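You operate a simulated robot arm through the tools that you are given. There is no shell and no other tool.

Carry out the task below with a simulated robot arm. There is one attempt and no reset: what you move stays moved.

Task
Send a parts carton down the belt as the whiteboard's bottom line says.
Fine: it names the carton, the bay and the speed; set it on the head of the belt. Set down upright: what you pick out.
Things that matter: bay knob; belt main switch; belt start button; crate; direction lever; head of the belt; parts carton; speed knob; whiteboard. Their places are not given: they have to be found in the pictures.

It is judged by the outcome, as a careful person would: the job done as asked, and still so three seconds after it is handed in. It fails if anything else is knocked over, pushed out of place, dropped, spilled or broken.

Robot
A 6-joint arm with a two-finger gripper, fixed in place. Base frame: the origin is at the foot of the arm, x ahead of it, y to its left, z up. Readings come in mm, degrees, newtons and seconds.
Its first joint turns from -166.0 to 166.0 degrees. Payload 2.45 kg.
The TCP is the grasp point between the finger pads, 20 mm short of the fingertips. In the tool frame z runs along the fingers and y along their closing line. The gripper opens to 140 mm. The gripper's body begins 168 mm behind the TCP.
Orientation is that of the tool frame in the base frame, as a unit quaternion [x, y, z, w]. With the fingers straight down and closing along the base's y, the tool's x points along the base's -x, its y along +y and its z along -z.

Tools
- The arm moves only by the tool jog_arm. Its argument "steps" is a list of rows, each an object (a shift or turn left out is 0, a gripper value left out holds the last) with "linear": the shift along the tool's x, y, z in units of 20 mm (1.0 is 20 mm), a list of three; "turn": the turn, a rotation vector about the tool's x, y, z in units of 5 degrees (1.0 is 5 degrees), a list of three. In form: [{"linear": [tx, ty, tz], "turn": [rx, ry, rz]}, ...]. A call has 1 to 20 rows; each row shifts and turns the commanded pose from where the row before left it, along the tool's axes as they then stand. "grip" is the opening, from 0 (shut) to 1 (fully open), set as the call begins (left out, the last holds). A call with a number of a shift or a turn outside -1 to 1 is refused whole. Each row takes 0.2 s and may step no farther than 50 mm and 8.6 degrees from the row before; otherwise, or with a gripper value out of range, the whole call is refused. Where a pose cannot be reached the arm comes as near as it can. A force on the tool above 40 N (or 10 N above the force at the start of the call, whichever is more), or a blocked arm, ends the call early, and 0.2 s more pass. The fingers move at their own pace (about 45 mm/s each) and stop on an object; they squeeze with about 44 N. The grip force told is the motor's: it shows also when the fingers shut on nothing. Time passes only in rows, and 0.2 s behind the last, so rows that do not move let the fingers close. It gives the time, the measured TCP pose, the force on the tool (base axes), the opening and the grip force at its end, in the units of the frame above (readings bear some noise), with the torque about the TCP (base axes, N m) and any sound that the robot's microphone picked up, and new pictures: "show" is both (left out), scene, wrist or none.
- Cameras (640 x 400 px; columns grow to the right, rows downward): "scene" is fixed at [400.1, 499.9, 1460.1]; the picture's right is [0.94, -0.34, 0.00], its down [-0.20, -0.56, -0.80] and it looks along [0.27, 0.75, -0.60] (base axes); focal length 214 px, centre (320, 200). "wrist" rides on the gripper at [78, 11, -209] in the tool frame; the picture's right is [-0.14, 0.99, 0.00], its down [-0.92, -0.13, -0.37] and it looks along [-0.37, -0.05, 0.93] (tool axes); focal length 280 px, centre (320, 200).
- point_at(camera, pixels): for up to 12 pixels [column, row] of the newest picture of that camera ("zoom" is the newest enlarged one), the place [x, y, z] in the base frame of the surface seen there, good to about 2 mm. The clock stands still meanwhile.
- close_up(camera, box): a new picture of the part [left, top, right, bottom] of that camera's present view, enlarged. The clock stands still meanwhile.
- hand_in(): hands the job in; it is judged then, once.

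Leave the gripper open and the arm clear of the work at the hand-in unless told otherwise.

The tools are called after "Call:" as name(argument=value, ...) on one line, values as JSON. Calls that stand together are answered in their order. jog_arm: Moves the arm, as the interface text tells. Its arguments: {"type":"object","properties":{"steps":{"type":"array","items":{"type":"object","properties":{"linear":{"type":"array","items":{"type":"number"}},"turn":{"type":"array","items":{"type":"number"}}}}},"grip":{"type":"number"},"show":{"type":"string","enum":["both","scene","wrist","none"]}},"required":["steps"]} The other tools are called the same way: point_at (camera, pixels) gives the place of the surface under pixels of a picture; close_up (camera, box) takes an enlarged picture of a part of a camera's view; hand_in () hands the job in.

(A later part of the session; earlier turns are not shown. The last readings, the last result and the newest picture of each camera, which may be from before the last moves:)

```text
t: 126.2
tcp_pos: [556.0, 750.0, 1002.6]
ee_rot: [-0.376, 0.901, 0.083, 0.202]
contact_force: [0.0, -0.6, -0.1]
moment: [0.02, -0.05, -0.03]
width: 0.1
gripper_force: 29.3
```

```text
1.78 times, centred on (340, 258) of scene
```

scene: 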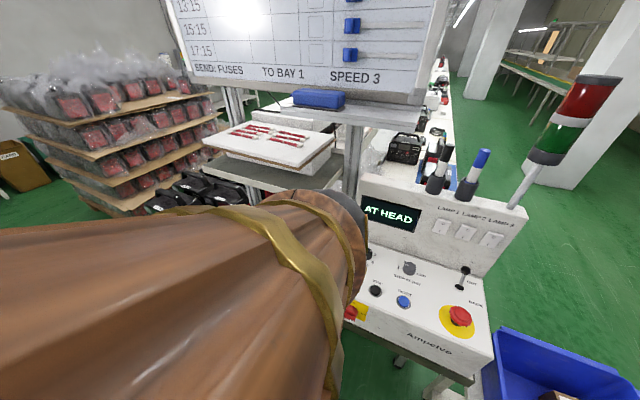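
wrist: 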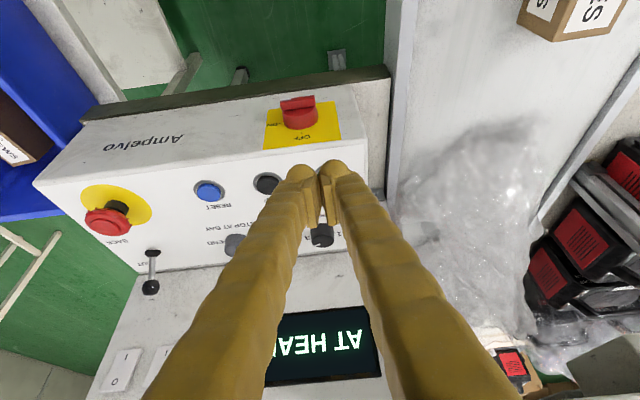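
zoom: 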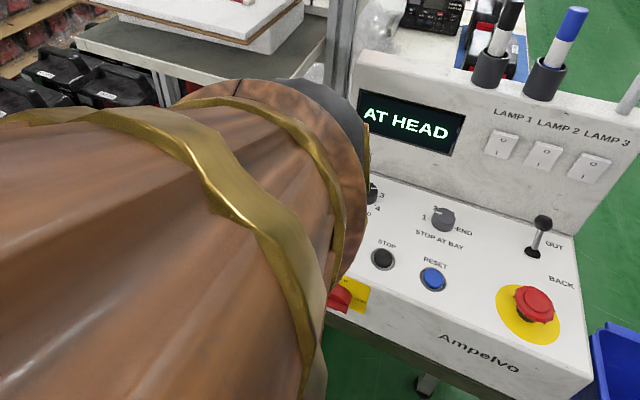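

Still "AT HEAD". I'll recheck the lever's exact lean and the carton's place relative to the light gate.

Call:
close_up(camera="wrist", box=[110, 230, 190, 300])

Call:
point_at(camera="wrist", pixels=[[153, 262], [152, 275], [152, 270], [150, 287], [153, 253], [525, 20], [560, 40], [575, 20], [600, 25], [570, 10]])

Call:
close_up(camera="scene", box=[440, 255, 500, 300])

Call:
point_at(camera="scene", pixels=[[465, 268], [462, 287], [463, 283], [464, 278], [466, 273]])

```text
5.71 times, centred on (150, 265) of wrist
```

zoom: 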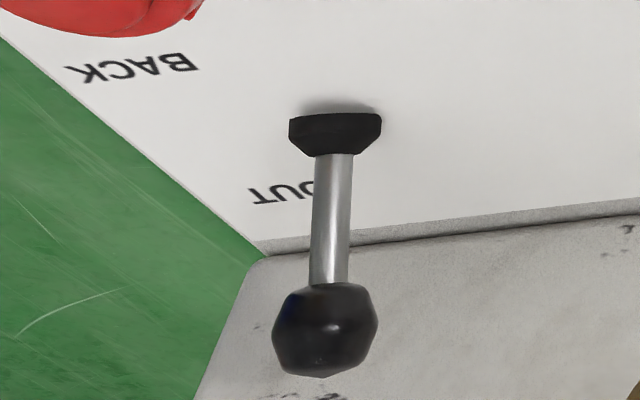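

```text
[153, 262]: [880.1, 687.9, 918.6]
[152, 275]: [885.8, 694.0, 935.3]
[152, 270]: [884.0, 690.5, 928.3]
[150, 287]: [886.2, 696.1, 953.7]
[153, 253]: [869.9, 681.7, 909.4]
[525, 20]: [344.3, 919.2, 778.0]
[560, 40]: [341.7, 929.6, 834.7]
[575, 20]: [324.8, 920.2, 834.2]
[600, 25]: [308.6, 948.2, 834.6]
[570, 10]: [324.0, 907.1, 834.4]
```

```text
8.89 times, centred on (470, 278) of scene
```

zoom: 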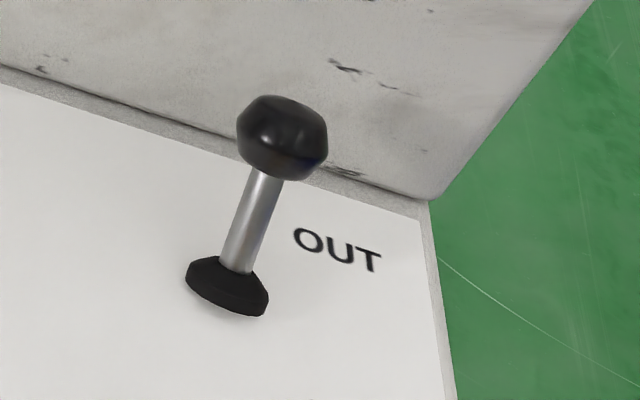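

```text
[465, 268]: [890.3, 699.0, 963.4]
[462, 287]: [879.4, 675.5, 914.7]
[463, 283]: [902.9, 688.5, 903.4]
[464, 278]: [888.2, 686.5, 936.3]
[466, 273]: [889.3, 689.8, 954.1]
```

The lever is fully at OUT (symmetric to its former BACK lean) and the carton spans u≈777–900, across the gate. I'll press START once more and watch.

Call:
jog_arm(steps=[{"linear": [-0.625, 0.011, 0.853]}, {"linear": [-0.625, 0.011, 0.853]}, {"linear": [-0.625, 0.011, 0.853]}, {"linear": [-0.625, 0.011, 0.853]}, {"turn": [1, 0, 0]}, {"turn": [1, 0, 0]}, {"turn": [1, 0, 0]}, {"linear": [0.233, 0.129, 0.481]}, {"linear": [0.233, 0.129, 0.481]}, {}], show="wrist")

```text
t: 128.4
tcp_pos: [606.7, 803.2, 940.6]
ee_rot: [-0.347, 0.903, -0.035, 0.249]
contact_force: [-0.4, -0.3, 0.3]
moment: [0.02, 0.0, -0.02]
width: 0.0
gripper_force: 29.5
```

wrist: 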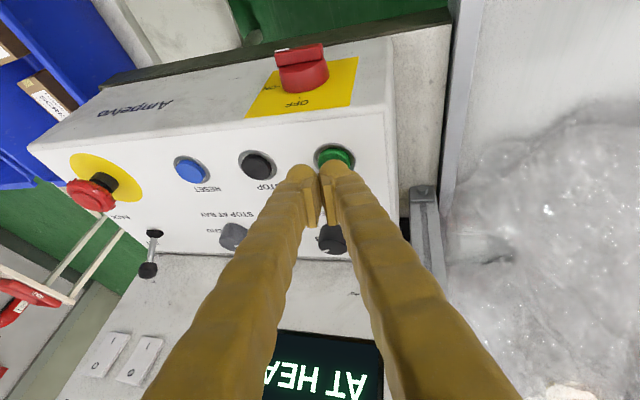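

Press in 2 mm steps until it clicks.

Call:
jog_arm(steps=[{"linear": [0.0423, 0.0235, 0.0875]}, {"linear": [0.0423, 0.0235, 0.0875]}, {"linear": [0.0423, 0.0235, 0.0875]}, {"linear": [0.0423, 0.0235, 0.0875]}, {"linear": [0.0423, 0.0235, 0.0875]}, {"linear": [0.0423, 0.0235, 0.0875]}], show="both")

Call:
jog_arm(steps=[{"linear": [-0.233, -0.129, -0.481]}, {"linear": [-0.35, -0.2, -0.8]}, {"linear": [-0.35, -0.2, -0.8]}], show="both")

```text
t: 129.8
tcp_pos: [607.2, 802.6, 928.9]
ee_rot: [-0.347, 0.903, -0.034, 0.25]
contact_force: [-0.3, -1.3, 8.6]
moment: [-0.04, 0.07, 0.04]
width: 0.0
gripper_force: 29.2
heard: click
```

scene: 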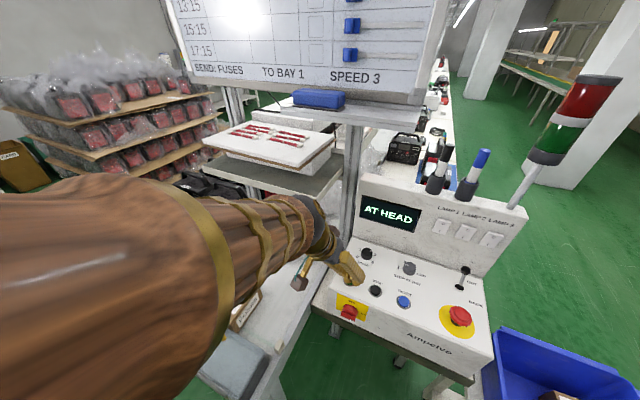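
wrist: 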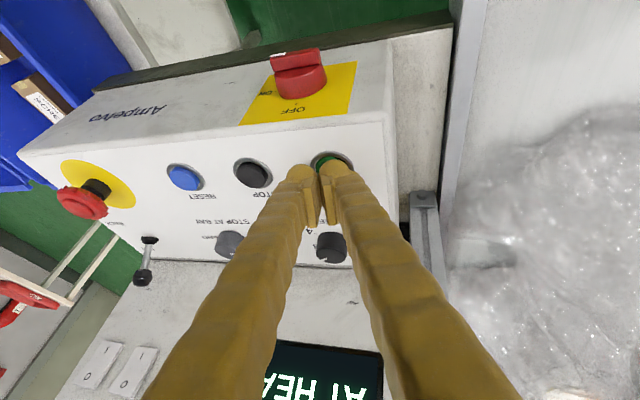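

```text
t: 130.6
tcp_pos: [605.4, 803.8, 974.6]
ee_rot: [-0.347, 0.903, -0.034, 0.25]
contact_force: [-0.3, -0.4, 0.7]
moment: [-0.02, -0.03, -0.04]
width: 0.0
gripper_force: 29.8
```

scene: 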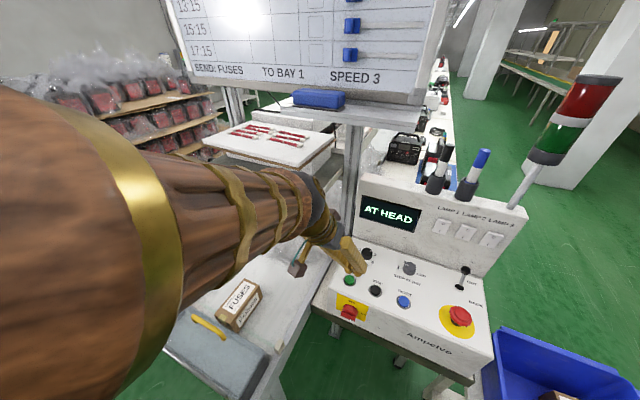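
wrist: 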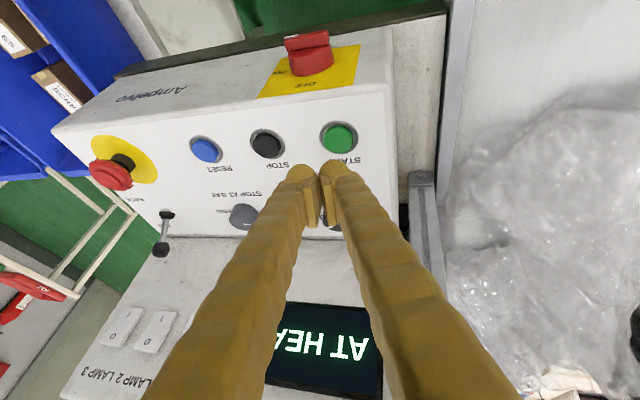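

Still "AT HEAD": the belt won't run while the carton stands in the light gate, or so it seems. I'll go back, re-grip the carton and set it ~35 mm further on, just clear of the gate. First return above it.

Call:
jog_arm(steps=[{"turn": [-1, 0, 0]}, {"turn": [-1, 0, 0]}, {"turn": [-1, 0, 0]}, {"linear": [0.439, 0.99, -0.352]}, {"linear": [0.439, 0.99, -0.352]}, {"linear": [0.439, 0.99, -0.352]}, {"linear": [0.439, 0.99, -0.352]}, {"linear": [0.439, 0.99, -0.352]}, {"linear": [0.439, 0.99, -0.352]}, {"linear": [0.439, 0.99, -0.352]}, {"linear": [0.439, 0.99, -0.352]}, {"linear": [0.439, 0.99, -0.352]}, {"linear": [0.439, 0.99, -0.352]}, {"linear": [0.439, 0.99, -0.352]}, {"linear": [0.439, 0.99, -0.352]}, {"linear": [0.439, 0.99, -0.352]}, {"linear": [0.439, 0.99, -0.352]}, {"linear": [0.439, 0.99, -0.352]}, {}], grip=0.65, show="both")

Call:
close_up(camera="wrist", box=[150, 0, 490, 212])

```text
t: 134.6
tcp_pos: [278.3, 894.1, 1013.5]
ee_rot: [-0.376, 0.9, 0.083, 0.202]
contact_force: [0.5, 1.1, -0.3]
moment: [-0.01, -0.04, 0.04]
width: 91.0
gripper_force: 0.0
```

scene: 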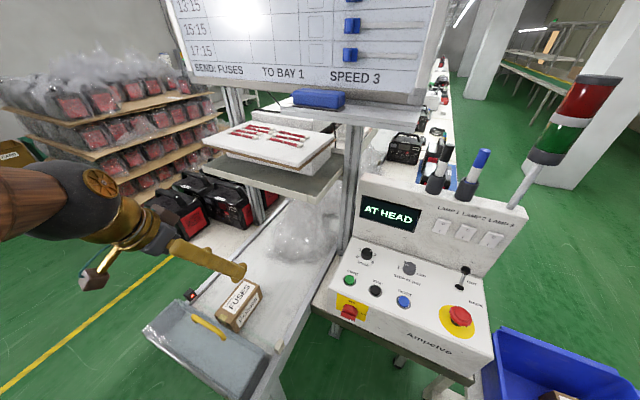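
wrist: 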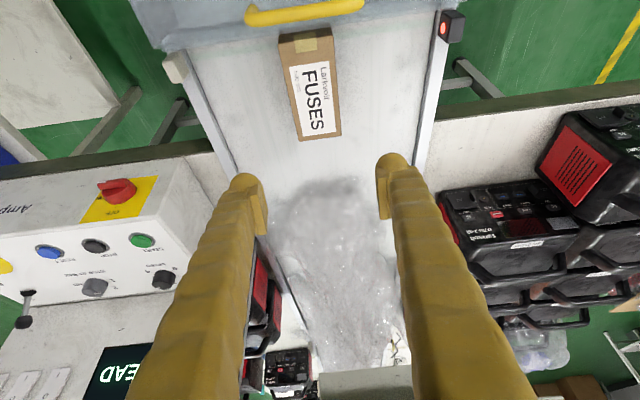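

```text
1.88 times, centred on (320, 106) of wrist
```

zoom: 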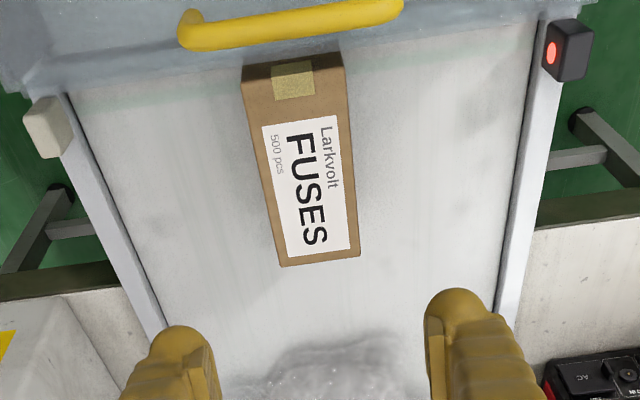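

Measure the carton's ends, the gate line and the hood edge before re-gripping.

Call:
point_at(camera="zoom", pixels=[[250, 82], [338, 72], [285, 262], [355, 252], [300, 180], [250, 100], [140, 105], [450, 60], [200, 60], [400, 38], [45, 130], [552, 52]])

```text
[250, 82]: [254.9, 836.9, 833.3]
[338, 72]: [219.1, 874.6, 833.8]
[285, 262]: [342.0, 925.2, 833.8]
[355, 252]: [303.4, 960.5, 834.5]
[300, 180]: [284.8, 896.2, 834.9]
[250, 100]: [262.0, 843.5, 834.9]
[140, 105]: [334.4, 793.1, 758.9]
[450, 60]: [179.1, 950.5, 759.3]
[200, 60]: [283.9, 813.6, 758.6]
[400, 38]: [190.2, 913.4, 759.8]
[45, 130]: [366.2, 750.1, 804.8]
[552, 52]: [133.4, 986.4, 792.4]
```

Carton spans u 771–896; the gate beam is at u≈790. Descend around the carton again and grip.

Call:
jog_arm(steps=[{"linear": [0, 0.13, 0]}, {"linear": [0.425, 0, 0.911]}, {"linear": [0.425, 0, 0.911]}, {"linear": [0.425, 0, 0.911]}, {"linear": [0.425, 0, 0.911]}, {"linear": [0.425, 0, 0.911]}, {"linear": [0.425, 0, 0.911]}, {"linear": [0.425, 0, 0.911]}, {"linear": [0.425, 0, 0.911]}, {"linear": [0.425, 0, 0.911]}, {"linear": [0.425, 0, 0.911]}, {}], show="wrist")

Call:
jog_arm(steps=[{}, {}, {}, {}], grip=0.2, show="scene")

```text
t: 137.2
tcp_pos: [278.4, 897.4, 811.6]
ee_rot: [-0.377, 0.9, 0.083, 0.202]
contact_force: [0.4, -0.2, -0.5]
moment: [-0.04, 0.0, 0.02]
width: 91.0
gripper_force: 0.0
```

wrist: 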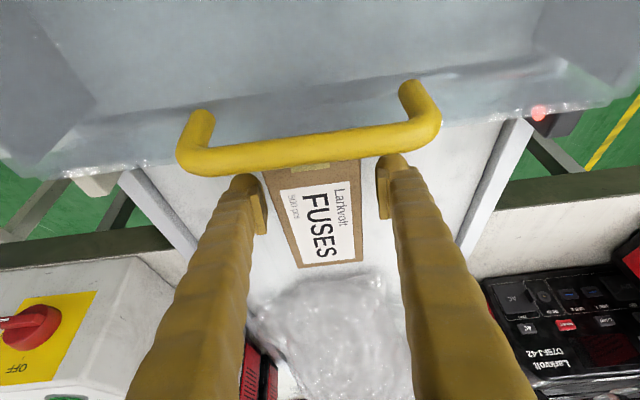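

```text
t: 138.2
tcp_pos: [277.4, 896.3, 811.5]
ee_rot: [-0.376, 0.9, 0.083, 0.203]
contact_force: [1.0, -0.2, 0.5]
moment: [0.02, 0.02, 0.0]
width: 64.7
gripper_force: 44.0
```

scene: 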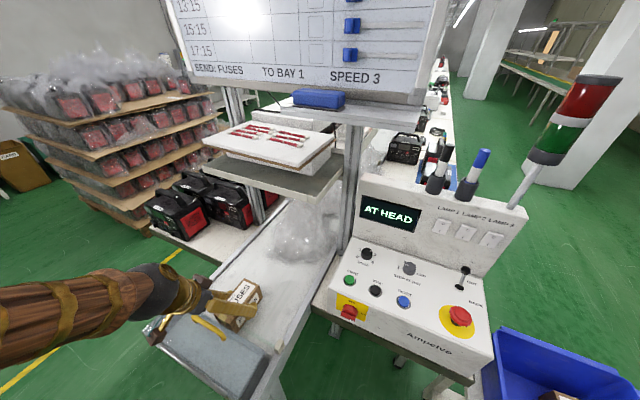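

Gripped. Lift 12 mm, forward 42 mm, lower again.

Call:
jog_arm(steps=[{"linear": [-0.127, 0, -0.272]}, {"linear": [-0.127, 0, -0.272]}, {"linear": [-0.475, 0, 0.222]}, {"linear": [-0.475, 0, 0.222]}, {"linear": [-0.475, 0, 0.222]}, {"linear": [-0.475, 0, 0.222]}, {"linear": [0.0846, 0, 0.181]}, {"linear": [0.0846, 0, 0.181]}, {}], show="both")

Call:
jog_arm(steps=[{"linear": [0.0423, 0, 0.0906]}, {}], show="none")

Call:
jog_arm(steps=[{"linear": [0.0212, 0, 0.0453]}, {}], show="none")

```text
t: 140.2
tcp_pos: [307.3, 926.9, 816.8]
ee_rot: [-0.376, 0.9, 0.083, 0.202]
contact_force: [0.1, -0.6, -3.2]
moment: [0.01, 0.04, 0.03]
width: 64.7
gripper_force: 44.4
```

scene: 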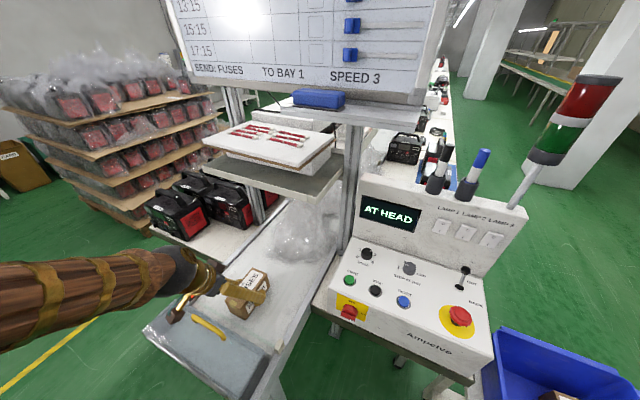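
wrist: 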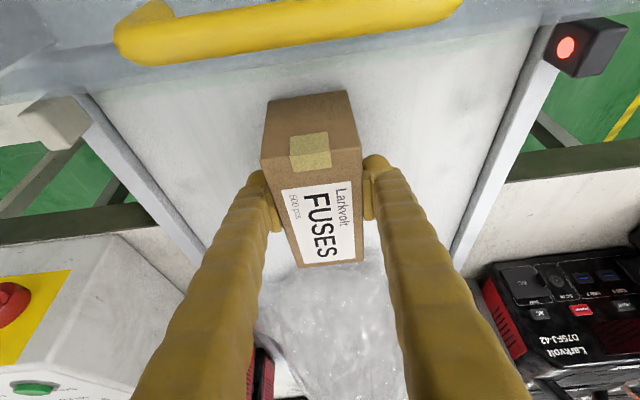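

```text
t: 140.8
tcp_pos: [307.0, 926.7, 814.9]
ee_rot: [-0.377, 0.9, 0.084, 0.203]
contact_force: [0.3, 0.2, -3.0]
moment: [-0.02, 0.0, 0.02]
width: 64.5
gripper_force: 44.4
```

```text
t: 141.4
tcp_pos: [308.2, 926.1, 813.1]
ee_rot: [-0.376, 0.9, 0.084, 0.203]
contact_force: [-1.2, 0.1, -3.3]
moment: [-0.01, -0.01, 0.01]
width: 64.7
gripper_force: 43.8
```

Continue lowering in 1 mm steps to contact.

Call:
jog_arm(steps=[{"linear": [0.0212, 0, 0.0453]}, {}], show="none")

Call:
jog_arm(steps=[{"linear": [0.0212, 0, 0.0453]}, {}], show="none")

Call:
jog_arm(steps=[{"linear": [0.0106, 0, 0.0227]}, {}], show="none")

```text
t: 142.0
tcp_pos: [307.2, 927.3, 811.3]
ee_rot: [-0.377, 0.9, 0.084, 0.202]
contact_force: [0.2, 0.7, -3.5]
moment: [0.0, -0.02, 0.01]
width: 64.5
gripper_force: 44.0
```

```text
t: 142.6
tcp_pos: [309.3, 926.7, 811.4]
ee_rot: [-0.377, 0.9, 0.085, 0.202]
contact_force: [-2.4, -3.7, 6.8]
moment: [0.09, 0.04, 0.01]
width: 65.0
gripper_force: 44.4
```

```text
t: 143.2
tcp_pos: [307.5, 927.4, 812.3]
ee_rot: [-0.377, 0.9, 0.085, 0.203]
contact_force: [0.9, -2.5, 17.1]
moment: [-0.29, 0.13, -0.01]
width: 64.6
gripper_force: 44.4
```

Contact. Ease up, open, and rise.

Call:
jog_arm(steps=[{"linear": [-0.0106, 0, -0.0227]}, {}], show="none")

Call:
jog_arm(steps=[{}, {}, {}, {"linear": [-0.2, 0, -0.43]}, {"linear": [-0.4226, 0, -0.906]}, {"linear": [-0.4226, 0, -0.906]}, {"linear": [-0.4226, 0, -0.906]}, {"linear": [-0.4226, 0, -0.906]}, {"linear": [-0.4226, 0, -0.906]}, {"linear": [-0.4226, 0, -0.906]}, {"linear": [-0.4226, 0, -0.906]}, {"linear": [-0.4226, 0, -0.906]}, {"linear": [-0.4226, 0, -0.906]}, {"linear": [-0.4226, 0, -0.906]}, {}], grip=0.65, show="both")

Call:
close_up(camera="wrist", box=[150, 0, 490, 212])

```text
t: 143.8
tcp_pos: [308.4, 927.6, 811.5]
ee_rot: [-0.377, 0.9, 0.084, 0.202]
contact_force: [5.9, 7.4, 15.8]
moment: [-0.02, 0.13, -0.06]
width: 64.6
gripper_force: 44.4
```

```text
t: 147.0
tcp_pos: [305.7, 926.7, 1020.6]
ee_rot: [-0.376, 0.9, 0.085, 0.202]
contact_force: [-0.6, 0.7, 0.1]
moment: [0.02, 0.0, -0.02]
width: 90.9
gripper_force: 0.0
```

scene: 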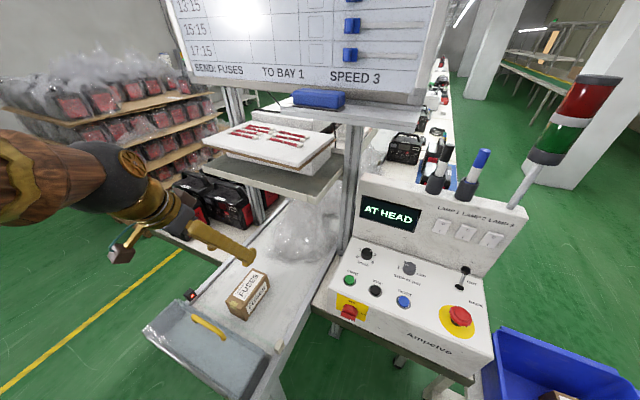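
wrist: 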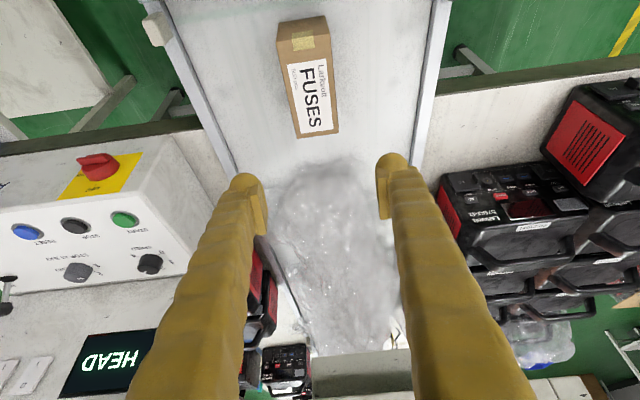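

```text
1.88 times, centred on (320, 106) of wrist
```

zoom: 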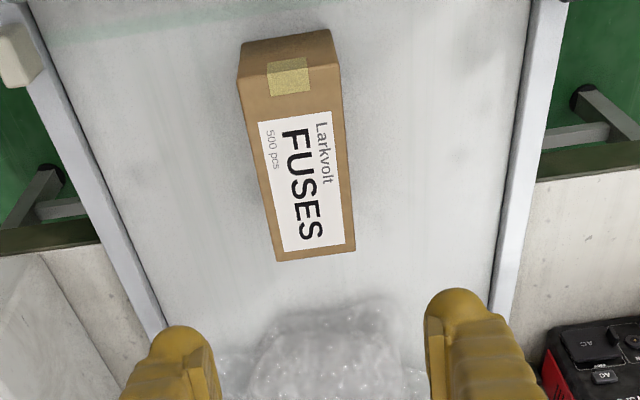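

The carton is now just past the gate, upright. Return to START with fingers closed.

Call:
jog_arm(steps=[{"linear": [-0.28, -0.941, 0.333]}, {"linear": [-0.28, -0.941, 0.333]}, {"linear": [-0.28, -0.941, 0.333]}, {"linear": [-0.28, -0.941, 0.333]}, {"linear": [-0.28, -0.941, 0.333]}, {"linear": [-0.28, -0.941, 0.333]}, {"linear": [-0.28, -0.941, 0.333]}, {"linear": [-0.28, -0.941, 0.333]}, {"linear": [-0.28, -0.941, 0.333]}, {"linear": [-0.28, -0.941, 0.333]}, {"linear": [-0.28, -0.941, 0.333]}, {"linear": [-0.28, -0.941, 0.333]}, {"linear": [-0.28, -0.941, 0.333]}, {"linear": [-0.28, -0.941, 0.333]}, {"linear": [-0.28, -0.941, 0.333]}, {"linear": [-0.28, -0.941, 0.333]}, {"turn": [1, 0, 0]}, {"turn": [1, 0, 0]}, {"turn": [1, 0, 0]}, {}], grip=0, show="wrist")

```text
t: 151.2
tcp_pos: [610.4, 805.9, 961.9]
ee_rot: [-0.347, 0.903, -0.034, 0.25]
contact_force: [0.5, -1.2, -0.9]
moment: [-0.01, -0.01, -0.02]
width: 0.5
gripper_force: 29.5
```

wrist: 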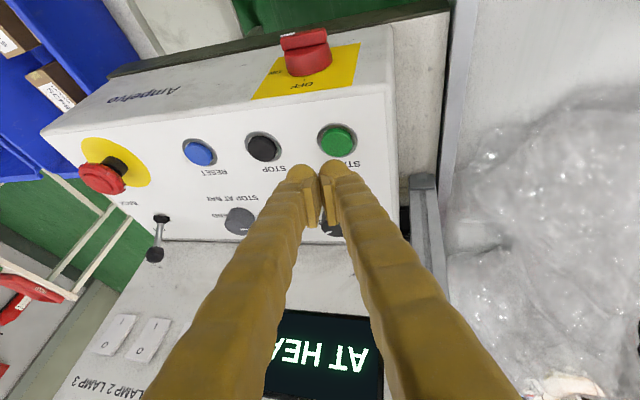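

Slight shift back 4 mm, then press.

Call:
jog_arm(steps=[{"linear": [0.177, -0.02, -0.08]}, {"linear": [0.233, 0.129, 0.481]}, {"linear": [0.233, 0.129, 0.481]}, {"linear": [0.0423, 0.0235, 0.0875]}, {"linear": [0.0423, 0.0235, 0.0875]}, {"linear": [0.0423, 0.0235, 0.0875]}, {"linear": [0.0423, 0.0235, 0.0875]}, {"linear": [0.0423, 0.0235, 0.0875]}, {"linear": [0.0423, 0.0235, 0.0875]}], show="both")

```text
t: 153.2
tcp_pos: [608.6, 803.8, 928.7]
ee_rot: [-0.347, 0.903, -0.035, 0.251]
contact_force: [-0.2, -0.7, 7.1]
moment: [-0.03, 0.06, 0.03]
width: 0.0
gripper_force: 29.0
heard: click
```

scene: 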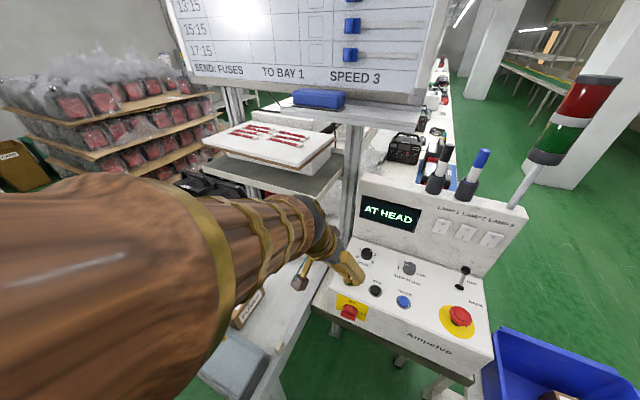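
wrist: 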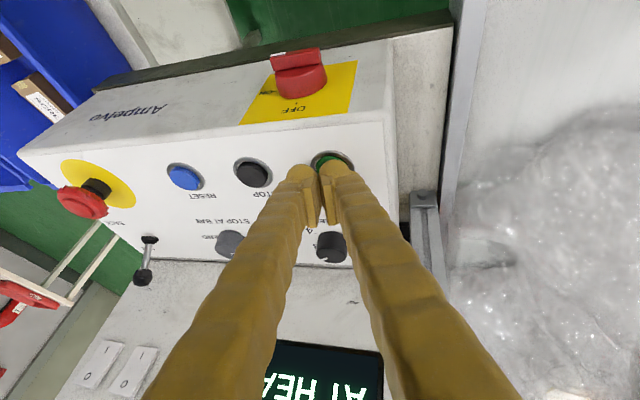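

Still "AT HEAD". Lift and look at the carton.

Call:
jog_arm(steps=[{"linear": [-0.233, -0.129, -0.481]}, {"linear": [-0.35, -0.2, -0.8]}, {"linear": [-0.35, -0.2, -0.8]}], show="both")

Call:
close_up(camera="scene", box=[160, 180, 440, 345])

Call:
point_at(camera="scene", pixels=[[245, 285], [255, 280], [240, 300], [250, 290], [192, 296], [400, 215]])

```text
t: 154.0
tcp_pos: [606.2, 802.7, 974.2]
ee_rot: [-0.346, 0.904, -0.035, 0.25]
contact_force: [0.2, -0.5, -0.5]
moment: [-0.02, 0.0, 0.0]
width: 0.0
gripper_force: 29.0
```

scene: 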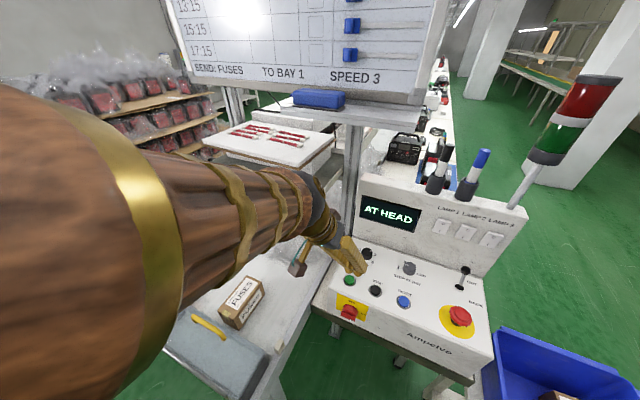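
wrist: 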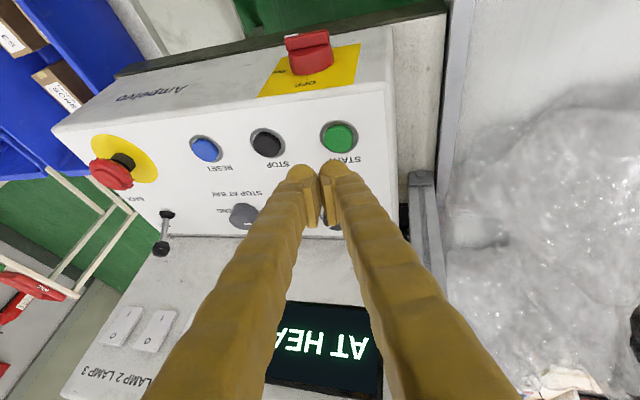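

```text
2.29 times, centred on (300, 262) of scene
```

zoom: 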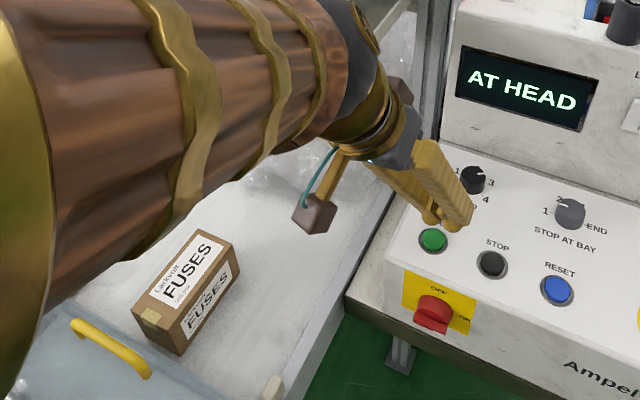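

```text
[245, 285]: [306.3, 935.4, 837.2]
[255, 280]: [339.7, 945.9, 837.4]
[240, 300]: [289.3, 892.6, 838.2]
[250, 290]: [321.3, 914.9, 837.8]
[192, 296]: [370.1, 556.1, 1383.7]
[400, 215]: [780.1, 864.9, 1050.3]
```

Important: the carton has moved back ~40 mm toward the hood, to the gate. So the belt runs, but in the BACK direction: the lever isn't registered at OUT. My push ended without feeling a stop, so it may not be fully over. I'll go push the lever further.

Call:
jog_arm(steps=[{"turn": [-1, 0, 0]}, {"turn": [-1, 0, 0]}, {"turn": [-1, 0, 0]}, {"linear": [-0.266, -0.989, -0.038]}, {"linear": [-0.266, -0.989, -0.038]}, {"linear": [-0.266, -0.989, -0.038]}, {"linear": [-0.266, -0.989, -0.038]}, {"linear": [-0.266, -0.989, -0.038]}, {"linear": [-0.266, -0.989, -0.038]}, {"linear": [-0.266, -0.989, -0.038]}, {"linear": [-0.266, -0.989, -0.038]}, {"linear": [-0.266, -0.989, -0.038]}, {"linear": [-0.266, -0.989, -0.038]}, {"linear": [-0.266, -0.989, -0.038]}, {"linear": [-0.266, -0.989, -0.038]}, {"linear": [-0.266, -0.989, -0.038]}, {"linear": [-0.266, -0.989, -0.038]}, {}], show="both")

Call:
close_up(camera="scene", box=[140, 240, 300, 360])

Call:
close_up(camera="wrist", box=[240, 120, 400, 240])

```text
t: 157.8
tcp_pos: [847.3, 652.5, 1016.6]
ee_rot: [-0.377, 0.9, 0.084, 0.202]
contact_force: [0.6, 0.3, 0.1]
moment: [0.02, -0.02, -0.01]
width: 0.0
gripper_force: 29.2
```

scene: 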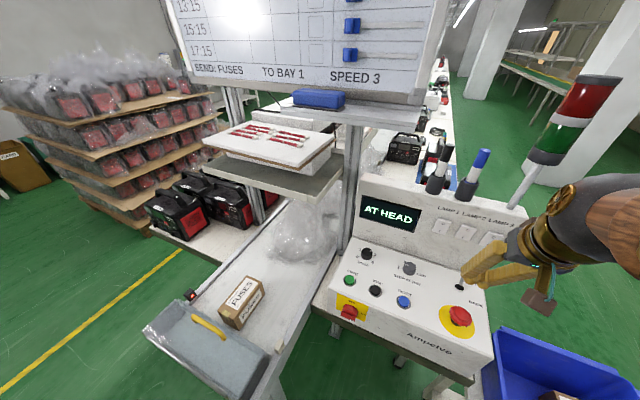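
wrist: 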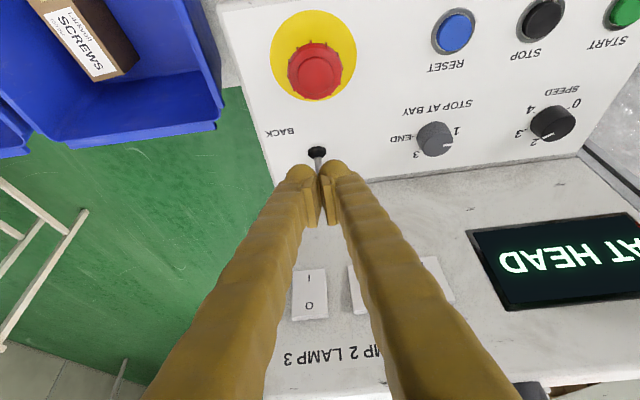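

```text
3.33 times, centred on (220, 300) of scene
```

zoom: 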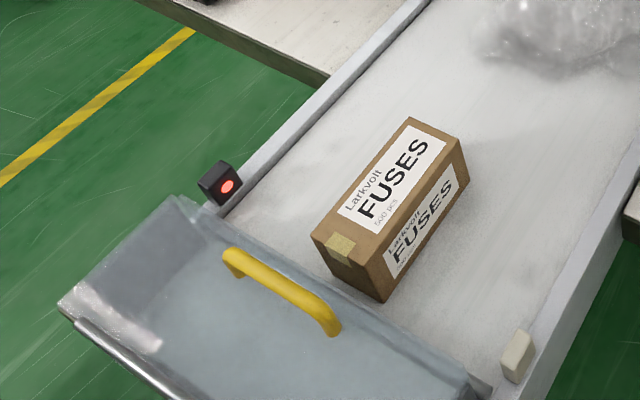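

```text
3.33 times, centred on (320, 180) of wrist
```

zoom: 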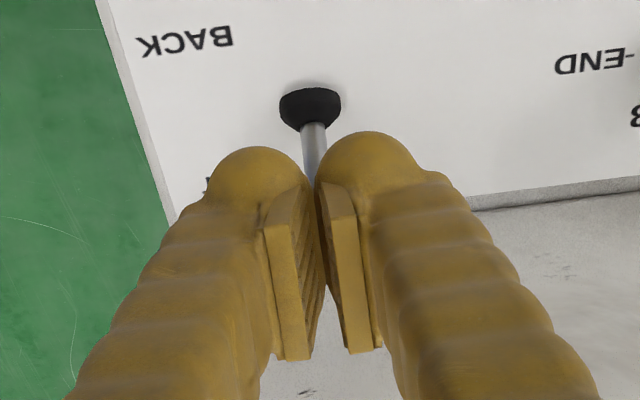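

The carton was carried back to the gate and is standing upright. Now lower the closed fingers behind the lever ball and push until a stop is felt.

Call:
jog_arm(steps=[{"linear": [0.42, 0, 0.9]}, {"linear": [0.42, 0, 0.9]}, {"linear": [0.42, 0, 0.9]}, {}], show="wrist")

Call:
jog_arm(steps=[{"linear": [-0.136, 0, 0.0634]}, {"linear": [-0.136, 0, 0.0634]}, {"linear": [-0.136, 0, 0.0634]}, {"linear": [-0.136, 0, 0.0634]}, {"linear": [-0.136, 0, 0.0634]}, {"linear": [-0.136, 0, 0.0634]}, {"linear": [-0.136, 0, 0.0634]}, {"linear": [-0.136, 0, 0.0634]}, {"linear": [-0.136, 0, 0.0634]}, {"linear": [-0.136, 0, 0.0634]}, {"linear": [-0.136, 0, 0.0634]}, {"linear": [-0.136, 0, 0.0634]}], show="wrist")

```text
t: 158.8
tcp_pos: [848.1, 652.0, 958.5]
ee_rot: [-0.376, 0.9, 0.084, 0.201]
contact_force: [-0.1, -1.9, 0.0]
moment: [0.0, 0.0, -0.01]
width: 0.0
gripper_force: 29.9
```

wrist: 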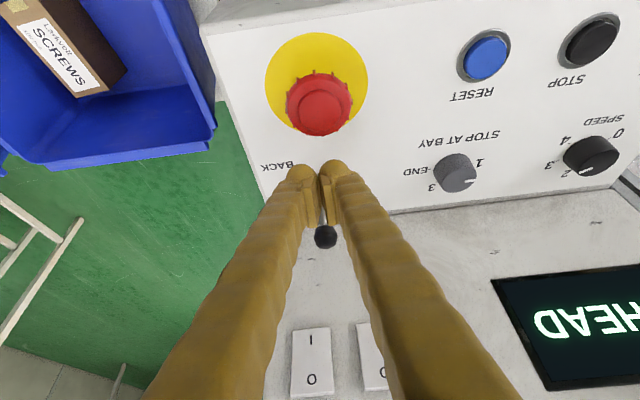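

```text
t: 161.6
tcp_pos: [871.7, 675.0, 956.1]
ee_rot: [-0.376, 0.901, 0.084, 0.2]
contact_force: [-9.4, -9.0, 2.7]
moment: [-0.05, 0.02, 0.04]
width: 6.0
gripper_force: 29.6
stopped in row 12: the force on the tool passed its limit at 41 N (the readings are from after the stop); the commanded pose is now the measured one
```

wrist: 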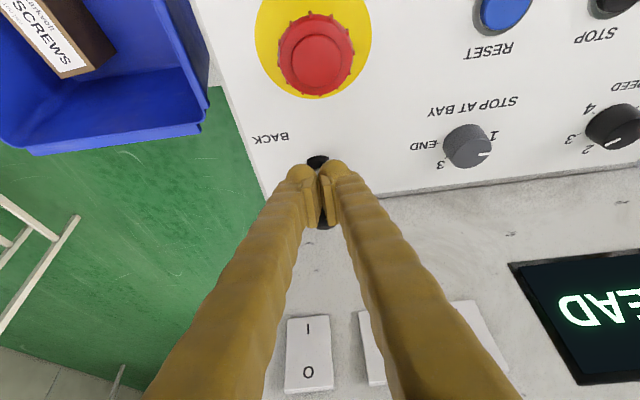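

A firm stop was felt this time. Back off, rise, and inspect the lever.

Call:
jog_arm(steps=[{"linear": [0.7, 0, -0.33]}, {"linear": [0.7, 0, -0.33]}, {"linear": [-0.4226, 0, -0.906]}, {"linear": [-0.4226, 0, -0.906]}, {"linear": [-0.4226, 0, -0.906]}, {"linear": [0, 1, 0]}, {"linear": [0, 1, 0]}, {"linear": [0, 1, 0]}, {"linear": [0, 1, 0]}, {}], show="both")

Call:
close_up(camera="wrist", box=[180, 90, 340, 220])

Call:
close_up(camera="scene", box=[430, 255, 500, 310])

```text
t: 163.8
tcp_pos: [793.2, 709.1, 1016.3]
ee_rot: [-0.376, 0.901, 0.084, 0.2]
contact_force: [0.3, -0.3, 0.6]
moment: [0.0, -0.01, 0.04]
width: 0.0
gripper_force: 29.7
```

scene: 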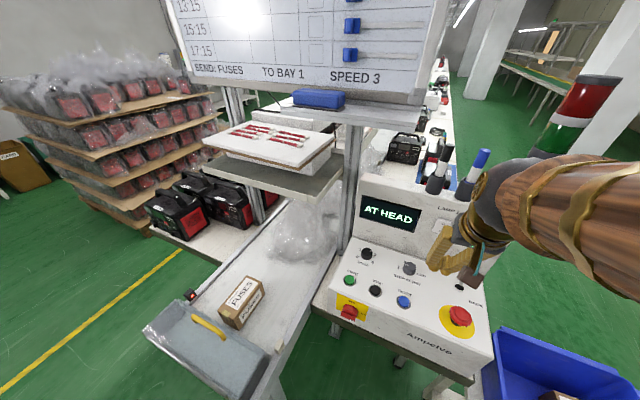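
wrist: 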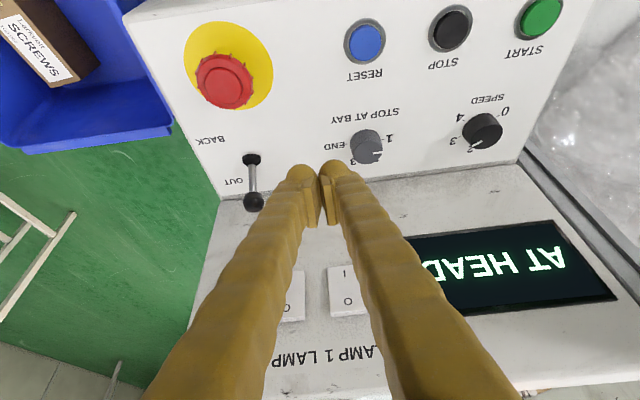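

```text
3.08 times, centred on (260, 155) of wrist
```

zoom: 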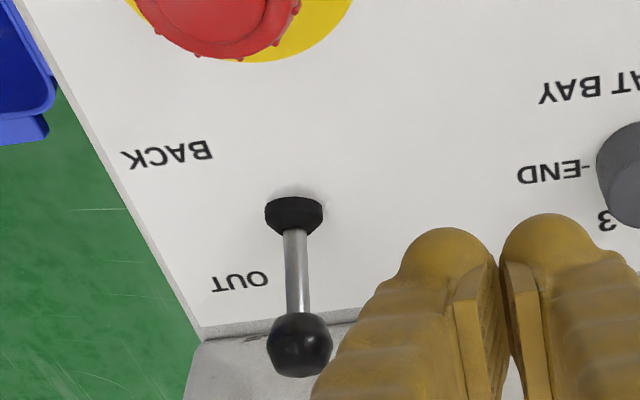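

```text
7.27 times, centred on (465, 282) of scene
```

zoom: 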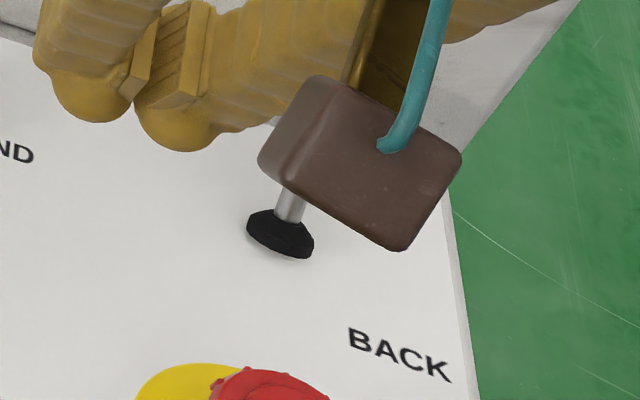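

Measure the lever's lean now, and the carton's position.

Call:
point_at(camera="zoom", pixels=[[290, 190], [275, 215]])

Call:
point_at(camera="wrist", pixels=[[251, 158], [251, 172], [252, 180], [252, 188], [253, 200], [253, 206]])

Call:
point_at(camera="scene", pixels=[[222, 306], [238, 312], [263, 285], [248, 277], [240, 295]])

```text
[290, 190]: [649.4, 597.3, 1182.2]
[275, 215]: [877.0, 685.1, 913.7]
```

```text
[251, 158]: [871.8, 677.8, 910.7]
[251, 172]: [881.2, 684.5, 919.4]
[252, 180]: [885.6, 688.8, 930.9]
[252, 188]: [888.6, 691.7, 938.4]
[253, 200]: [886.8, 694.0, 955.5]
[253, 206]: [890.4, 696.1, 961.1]
```

```text
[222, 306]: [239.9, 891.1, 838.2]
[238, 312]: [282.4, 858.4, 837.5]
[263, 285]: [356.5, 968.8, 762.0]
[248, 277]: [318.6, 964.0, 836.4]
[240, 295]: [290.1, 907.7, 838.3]
```

The lever leans ~28° to OUT, hard against its stop. The carton's near end is at the gate line (u≈790). Press START again now that the lever is fully home.

Call:
jog_arm(steps=[{"linear": [0.408, 0.988, 0.11]}, {"linear": [0.408, 0.988, 0.11]}, {"linear": [0.408, 0.988, 0.11]}, {"linear": [0.408, 0.988, 0.11]}, {"linear": [0.408, 0.988, 0.11]}, {"linear": [0.408, 0.988, 0.11]}, {"linear": [0.408, 0.988, 0.11]}, {"linear": [0.408, 0.988, 0.11]}, {"linear": [0.408, 0.988, 0.11]}, {"linear": [0.408, 0.988, 0.11]}, {"turn": [1, 0, 0]}, {"turn": [1, 0, 0]}, {"turn": [1, 0, 0]}, {}], show="wrist")

```text
t: 166.8
tcp_pos: [608.0, 802.1, 960.9]
ee_rot: [-0.346, 0.904, -0.036, 0.248]
contact_force: [0.5, -0.8, -0.1]
moment: [0.02, -0.01, 0.05]
width: 0.0
gripper_force: 29.5
```

wrist: 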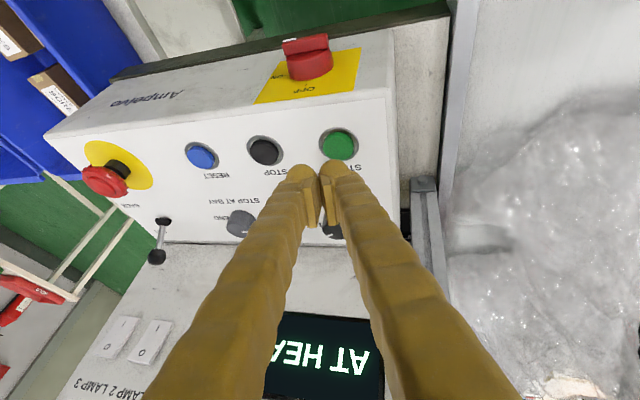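

Call:
jog_arm(steps=[{"linear": [0.233, 0.129, 0.481]}, {"linear": [0.233, 0.129, 0.481]}, {"linear": [0.0423, 0.0235, 0.0875]}, {"linear": [0.0423, 0.0235, 0.0875]}, {"linear": [0.0423, 0.0235, 0.0875]}, {"linear": [0.0423, 0.0235, 0.0875]}, {"linear": [0.0423, 0.0235, 0.0875]}, {"linear": [0.0423, 0.0235, 0.0875]}], show="both")

Call:
jog_arm(steps=[{"linear": [-0.233, -0.129, -0.481]}, {"linear": [-0.35, -0.2, -0.8]}, {"linear": [-0.35, -0.2, -0.8]}], show="both")

```text
t: 168.6
tcp_pos: [607.9, 803.5, 928.3]
ee_rot: [-0.347, 0.904, -0.034, 0.247]
contact_force: [-0.8, -0.2, 9.4]
moment: [-0.01, 0.09, 0.0]
width: 0.0
gripper_force: 29.5
heard: click
```

scene: 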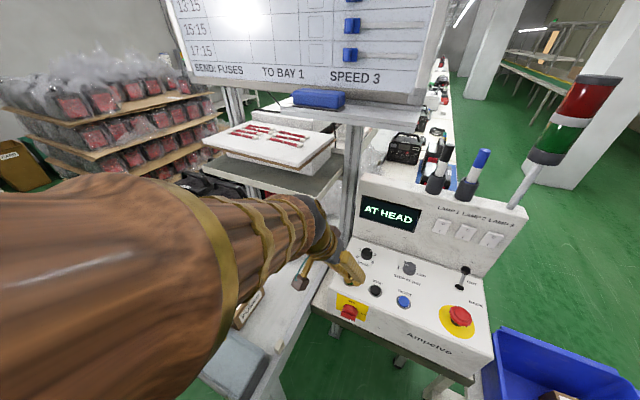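
wrist: 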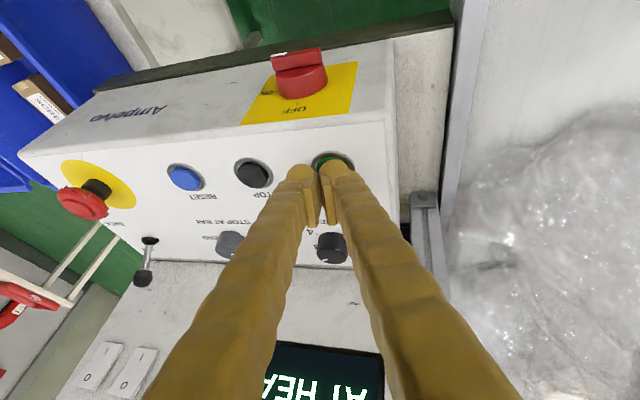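

```text
t: 169.4
tcp_pos: [606.7, 802.6, 973.5]
ee_rot: [-0.348, 0.904, -0.034, 0.247]
contact_force: [0.5, 0.9, 0.0]
moment: [0.04, -0.02, 0.0]
width: 0.0
gripper_force: 29.4
```

scene: 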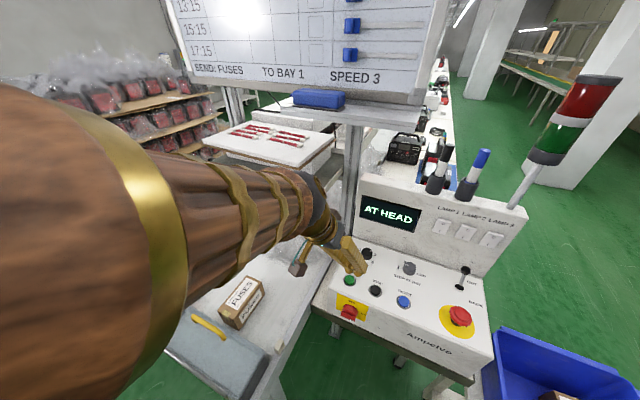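
wrist: 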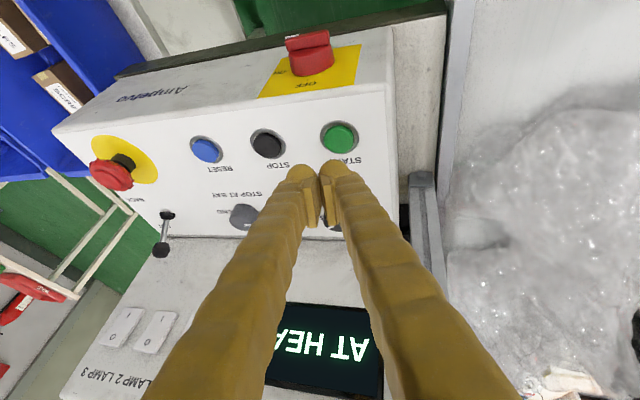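

Still "AT HEAD", with the lever fully at the OUT side. The evidence (the belt carried the carton back) says the lever acts the other way round, so a careful person would try the other position; the gate stops the belt safely if I'm wrong. Move over the lever with the fingers open.

Call:
jog_arm(steps=[{"turn": [-1, 0, 0]}, {"turn": [-1, 0, 0]}, {"turn": [-1, 0, 0]}, {"linear": [-0.483, -0.988, 0.042]}, {"linear": [-0.483, -0.988, 0.042]}, {"linear": [-0.483, -0.988, 0.042]}, {"linear": [-0.483, -0.988, 0.042]}, {"linear": [-0.483, -0.988, 0.042]}, {"linear": [-0.483, -0.988, 0.042]}, {"linear": [-0.483, -0.988, 0.042]}, {"linear": [-0.483, -0.988, 0.042]}, {"linear": [-0.483, -0.988, 0.042]}, {"linear": [-0.483, -0.988, 0.042]}, {"linear": [-0.483, -0.988, 0.042]}, {"linear": [-0.483, -0.988, 0.042]}, {"linear": [-0.483, -0.988, 0.042]}, {"linear": [-0.483, -0.988, 0.042]}, {}], grip=0.45, show="wrist")

Call:
close_up(camera="wrist", box=[240, 80, 400, 200])

```text
t: 173.2
tcp_pos: [894.6, 698.6, 1021.8]
ee_rot: [-0.376, 0.901, 0.083, 0.201]
contact_force: [0.5, 0.5, 0.5]
moment: [-0.04, 0.06, -0.04]
width: 63.1
gripper_force: 0.0
```

wrist: 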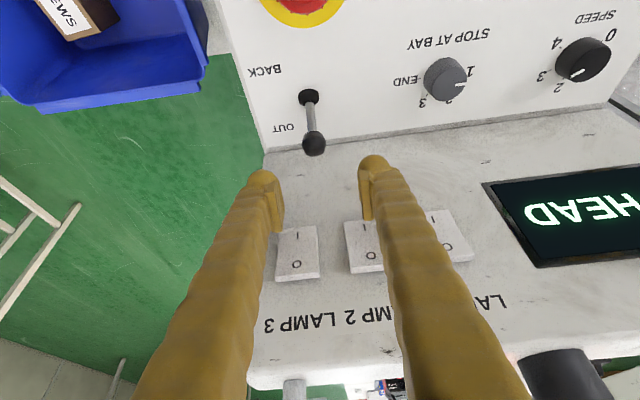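

```text
3.33 times, centred on (320, 140) of wrist
```

zoom: 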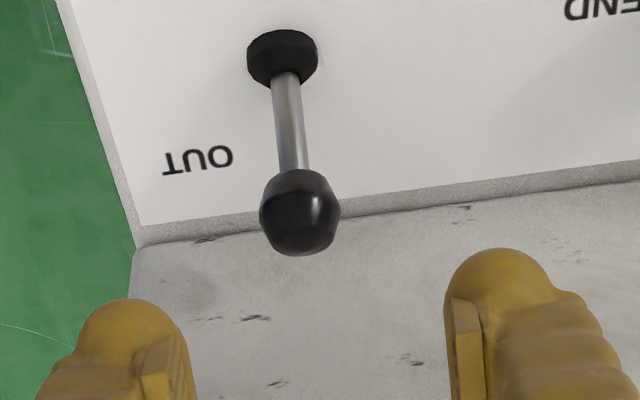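

Measure ball and wall.

Call:
point_at(camera="zoom", pixels=[[300, 212], [300, 175], [300, 250], [264, 212], [338, 212], [290, 130], [300, 265], [380, 215], [300, 300], [285, 85]])

```text
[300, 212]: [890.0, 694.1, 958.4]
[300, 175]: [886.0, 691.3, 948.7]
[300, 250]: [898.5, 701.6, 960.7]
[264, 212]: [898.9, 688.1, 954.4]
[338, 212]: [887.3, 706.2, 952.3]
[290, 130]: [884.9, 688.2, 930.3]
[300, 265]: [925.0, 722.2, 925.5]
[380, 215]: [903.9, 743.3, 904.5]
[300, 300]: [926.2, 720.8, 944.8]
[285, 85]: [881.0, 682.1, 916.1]
```

Ball centre ≈ u 1127, z 950; wall at u 1164, so there's room. Lower and grip the ball.

Call:
jog_arm(steps=[{"linear": [0.577, 0, 0.98]}, {"linear": [0.577, 0, 0.98]}, {"linear": [0.577, 0, 0.98]}, {}], show="wrist")

Call:
jog_arm(steps=[{}, {}, {}, {}, {}], grip=0.1, show="wrist")

```text
t: 174.2
tcp_pos: [889.7, 694.3, 952.5]
ee_rot: [-0.376, 0.901, 0.083, 0.202]
contact_force: [0.5, 0.2, 0.4]
moment: [0.02, 0.03, 0.0]
width: 63.3
gripper_force: 0.0
```

wrist: 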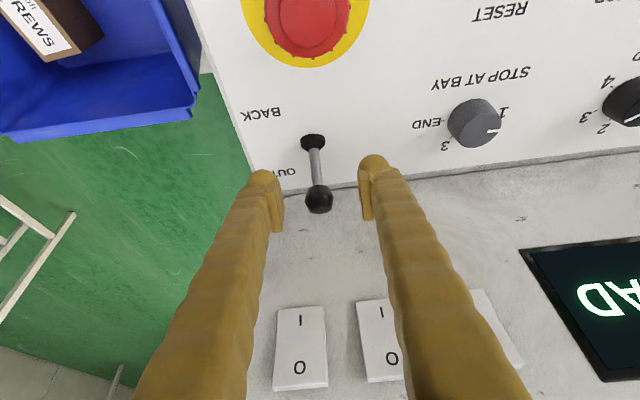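

```text
t: 175.4
tcp_pos: [890.7, 691.7, 954.1]
ee_rot: [-0.376, 0.901, 0.083, 0.201]
contact_force: [19.2, -17.3, -1.7]
moment: [0.0, -0.19, -0.26]
width: 23.0
gripper_force: 44.9
```

wrist: 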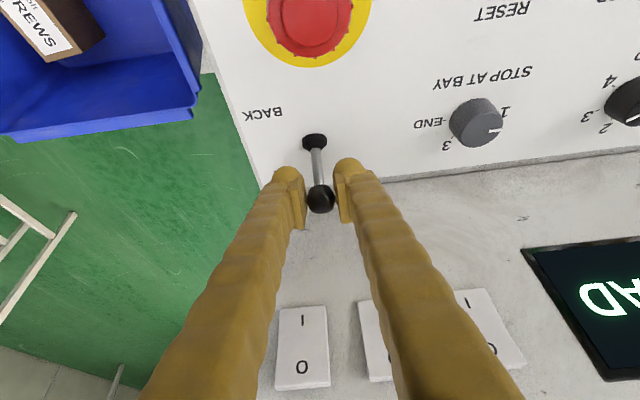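

Held. Small sideways relief, then draw it back along the arc.

Call:
jog_arm(steps=[{"linear": [0, -0.07, 0]}, {"linear": [0.2, 0, -0.24]}, {"linear": [0.223, 0, -0.22]}, {"linear": [0.243, 0, -0.197]}, {"linear": [0.261, 0, -0.172]}, {"linear": [0.277, 0, -0.146]}, {"linear": [0.29, 0, -0.118]}, {"linear": [0.299, 0, -0.09]}, {"linear": [0.307, 0, -0.06]}, {"linear": [0.312, 0, -0.03]}, {"linear": [0.313, 0, 0.001]}, {}], show="wrist")

```text
t: 176.1
tcp_pos: [884.7, 688.0, 954.7]
ee_rot: [-0.376, 0.901, 0.083, 0.201]
contact_force: [3.0, 1.5, -1.0]
moment: [0.07, -0.09, 0.03]
width: 23.2
gripper_force: 44.5
stopped in row 3: the force on the tool passed its limit at 41 N (the readings are from after the stop); the commanded pose is now the measured one
```

wrist: 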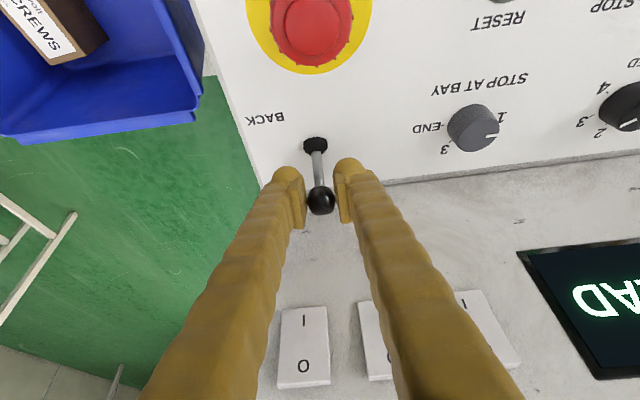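

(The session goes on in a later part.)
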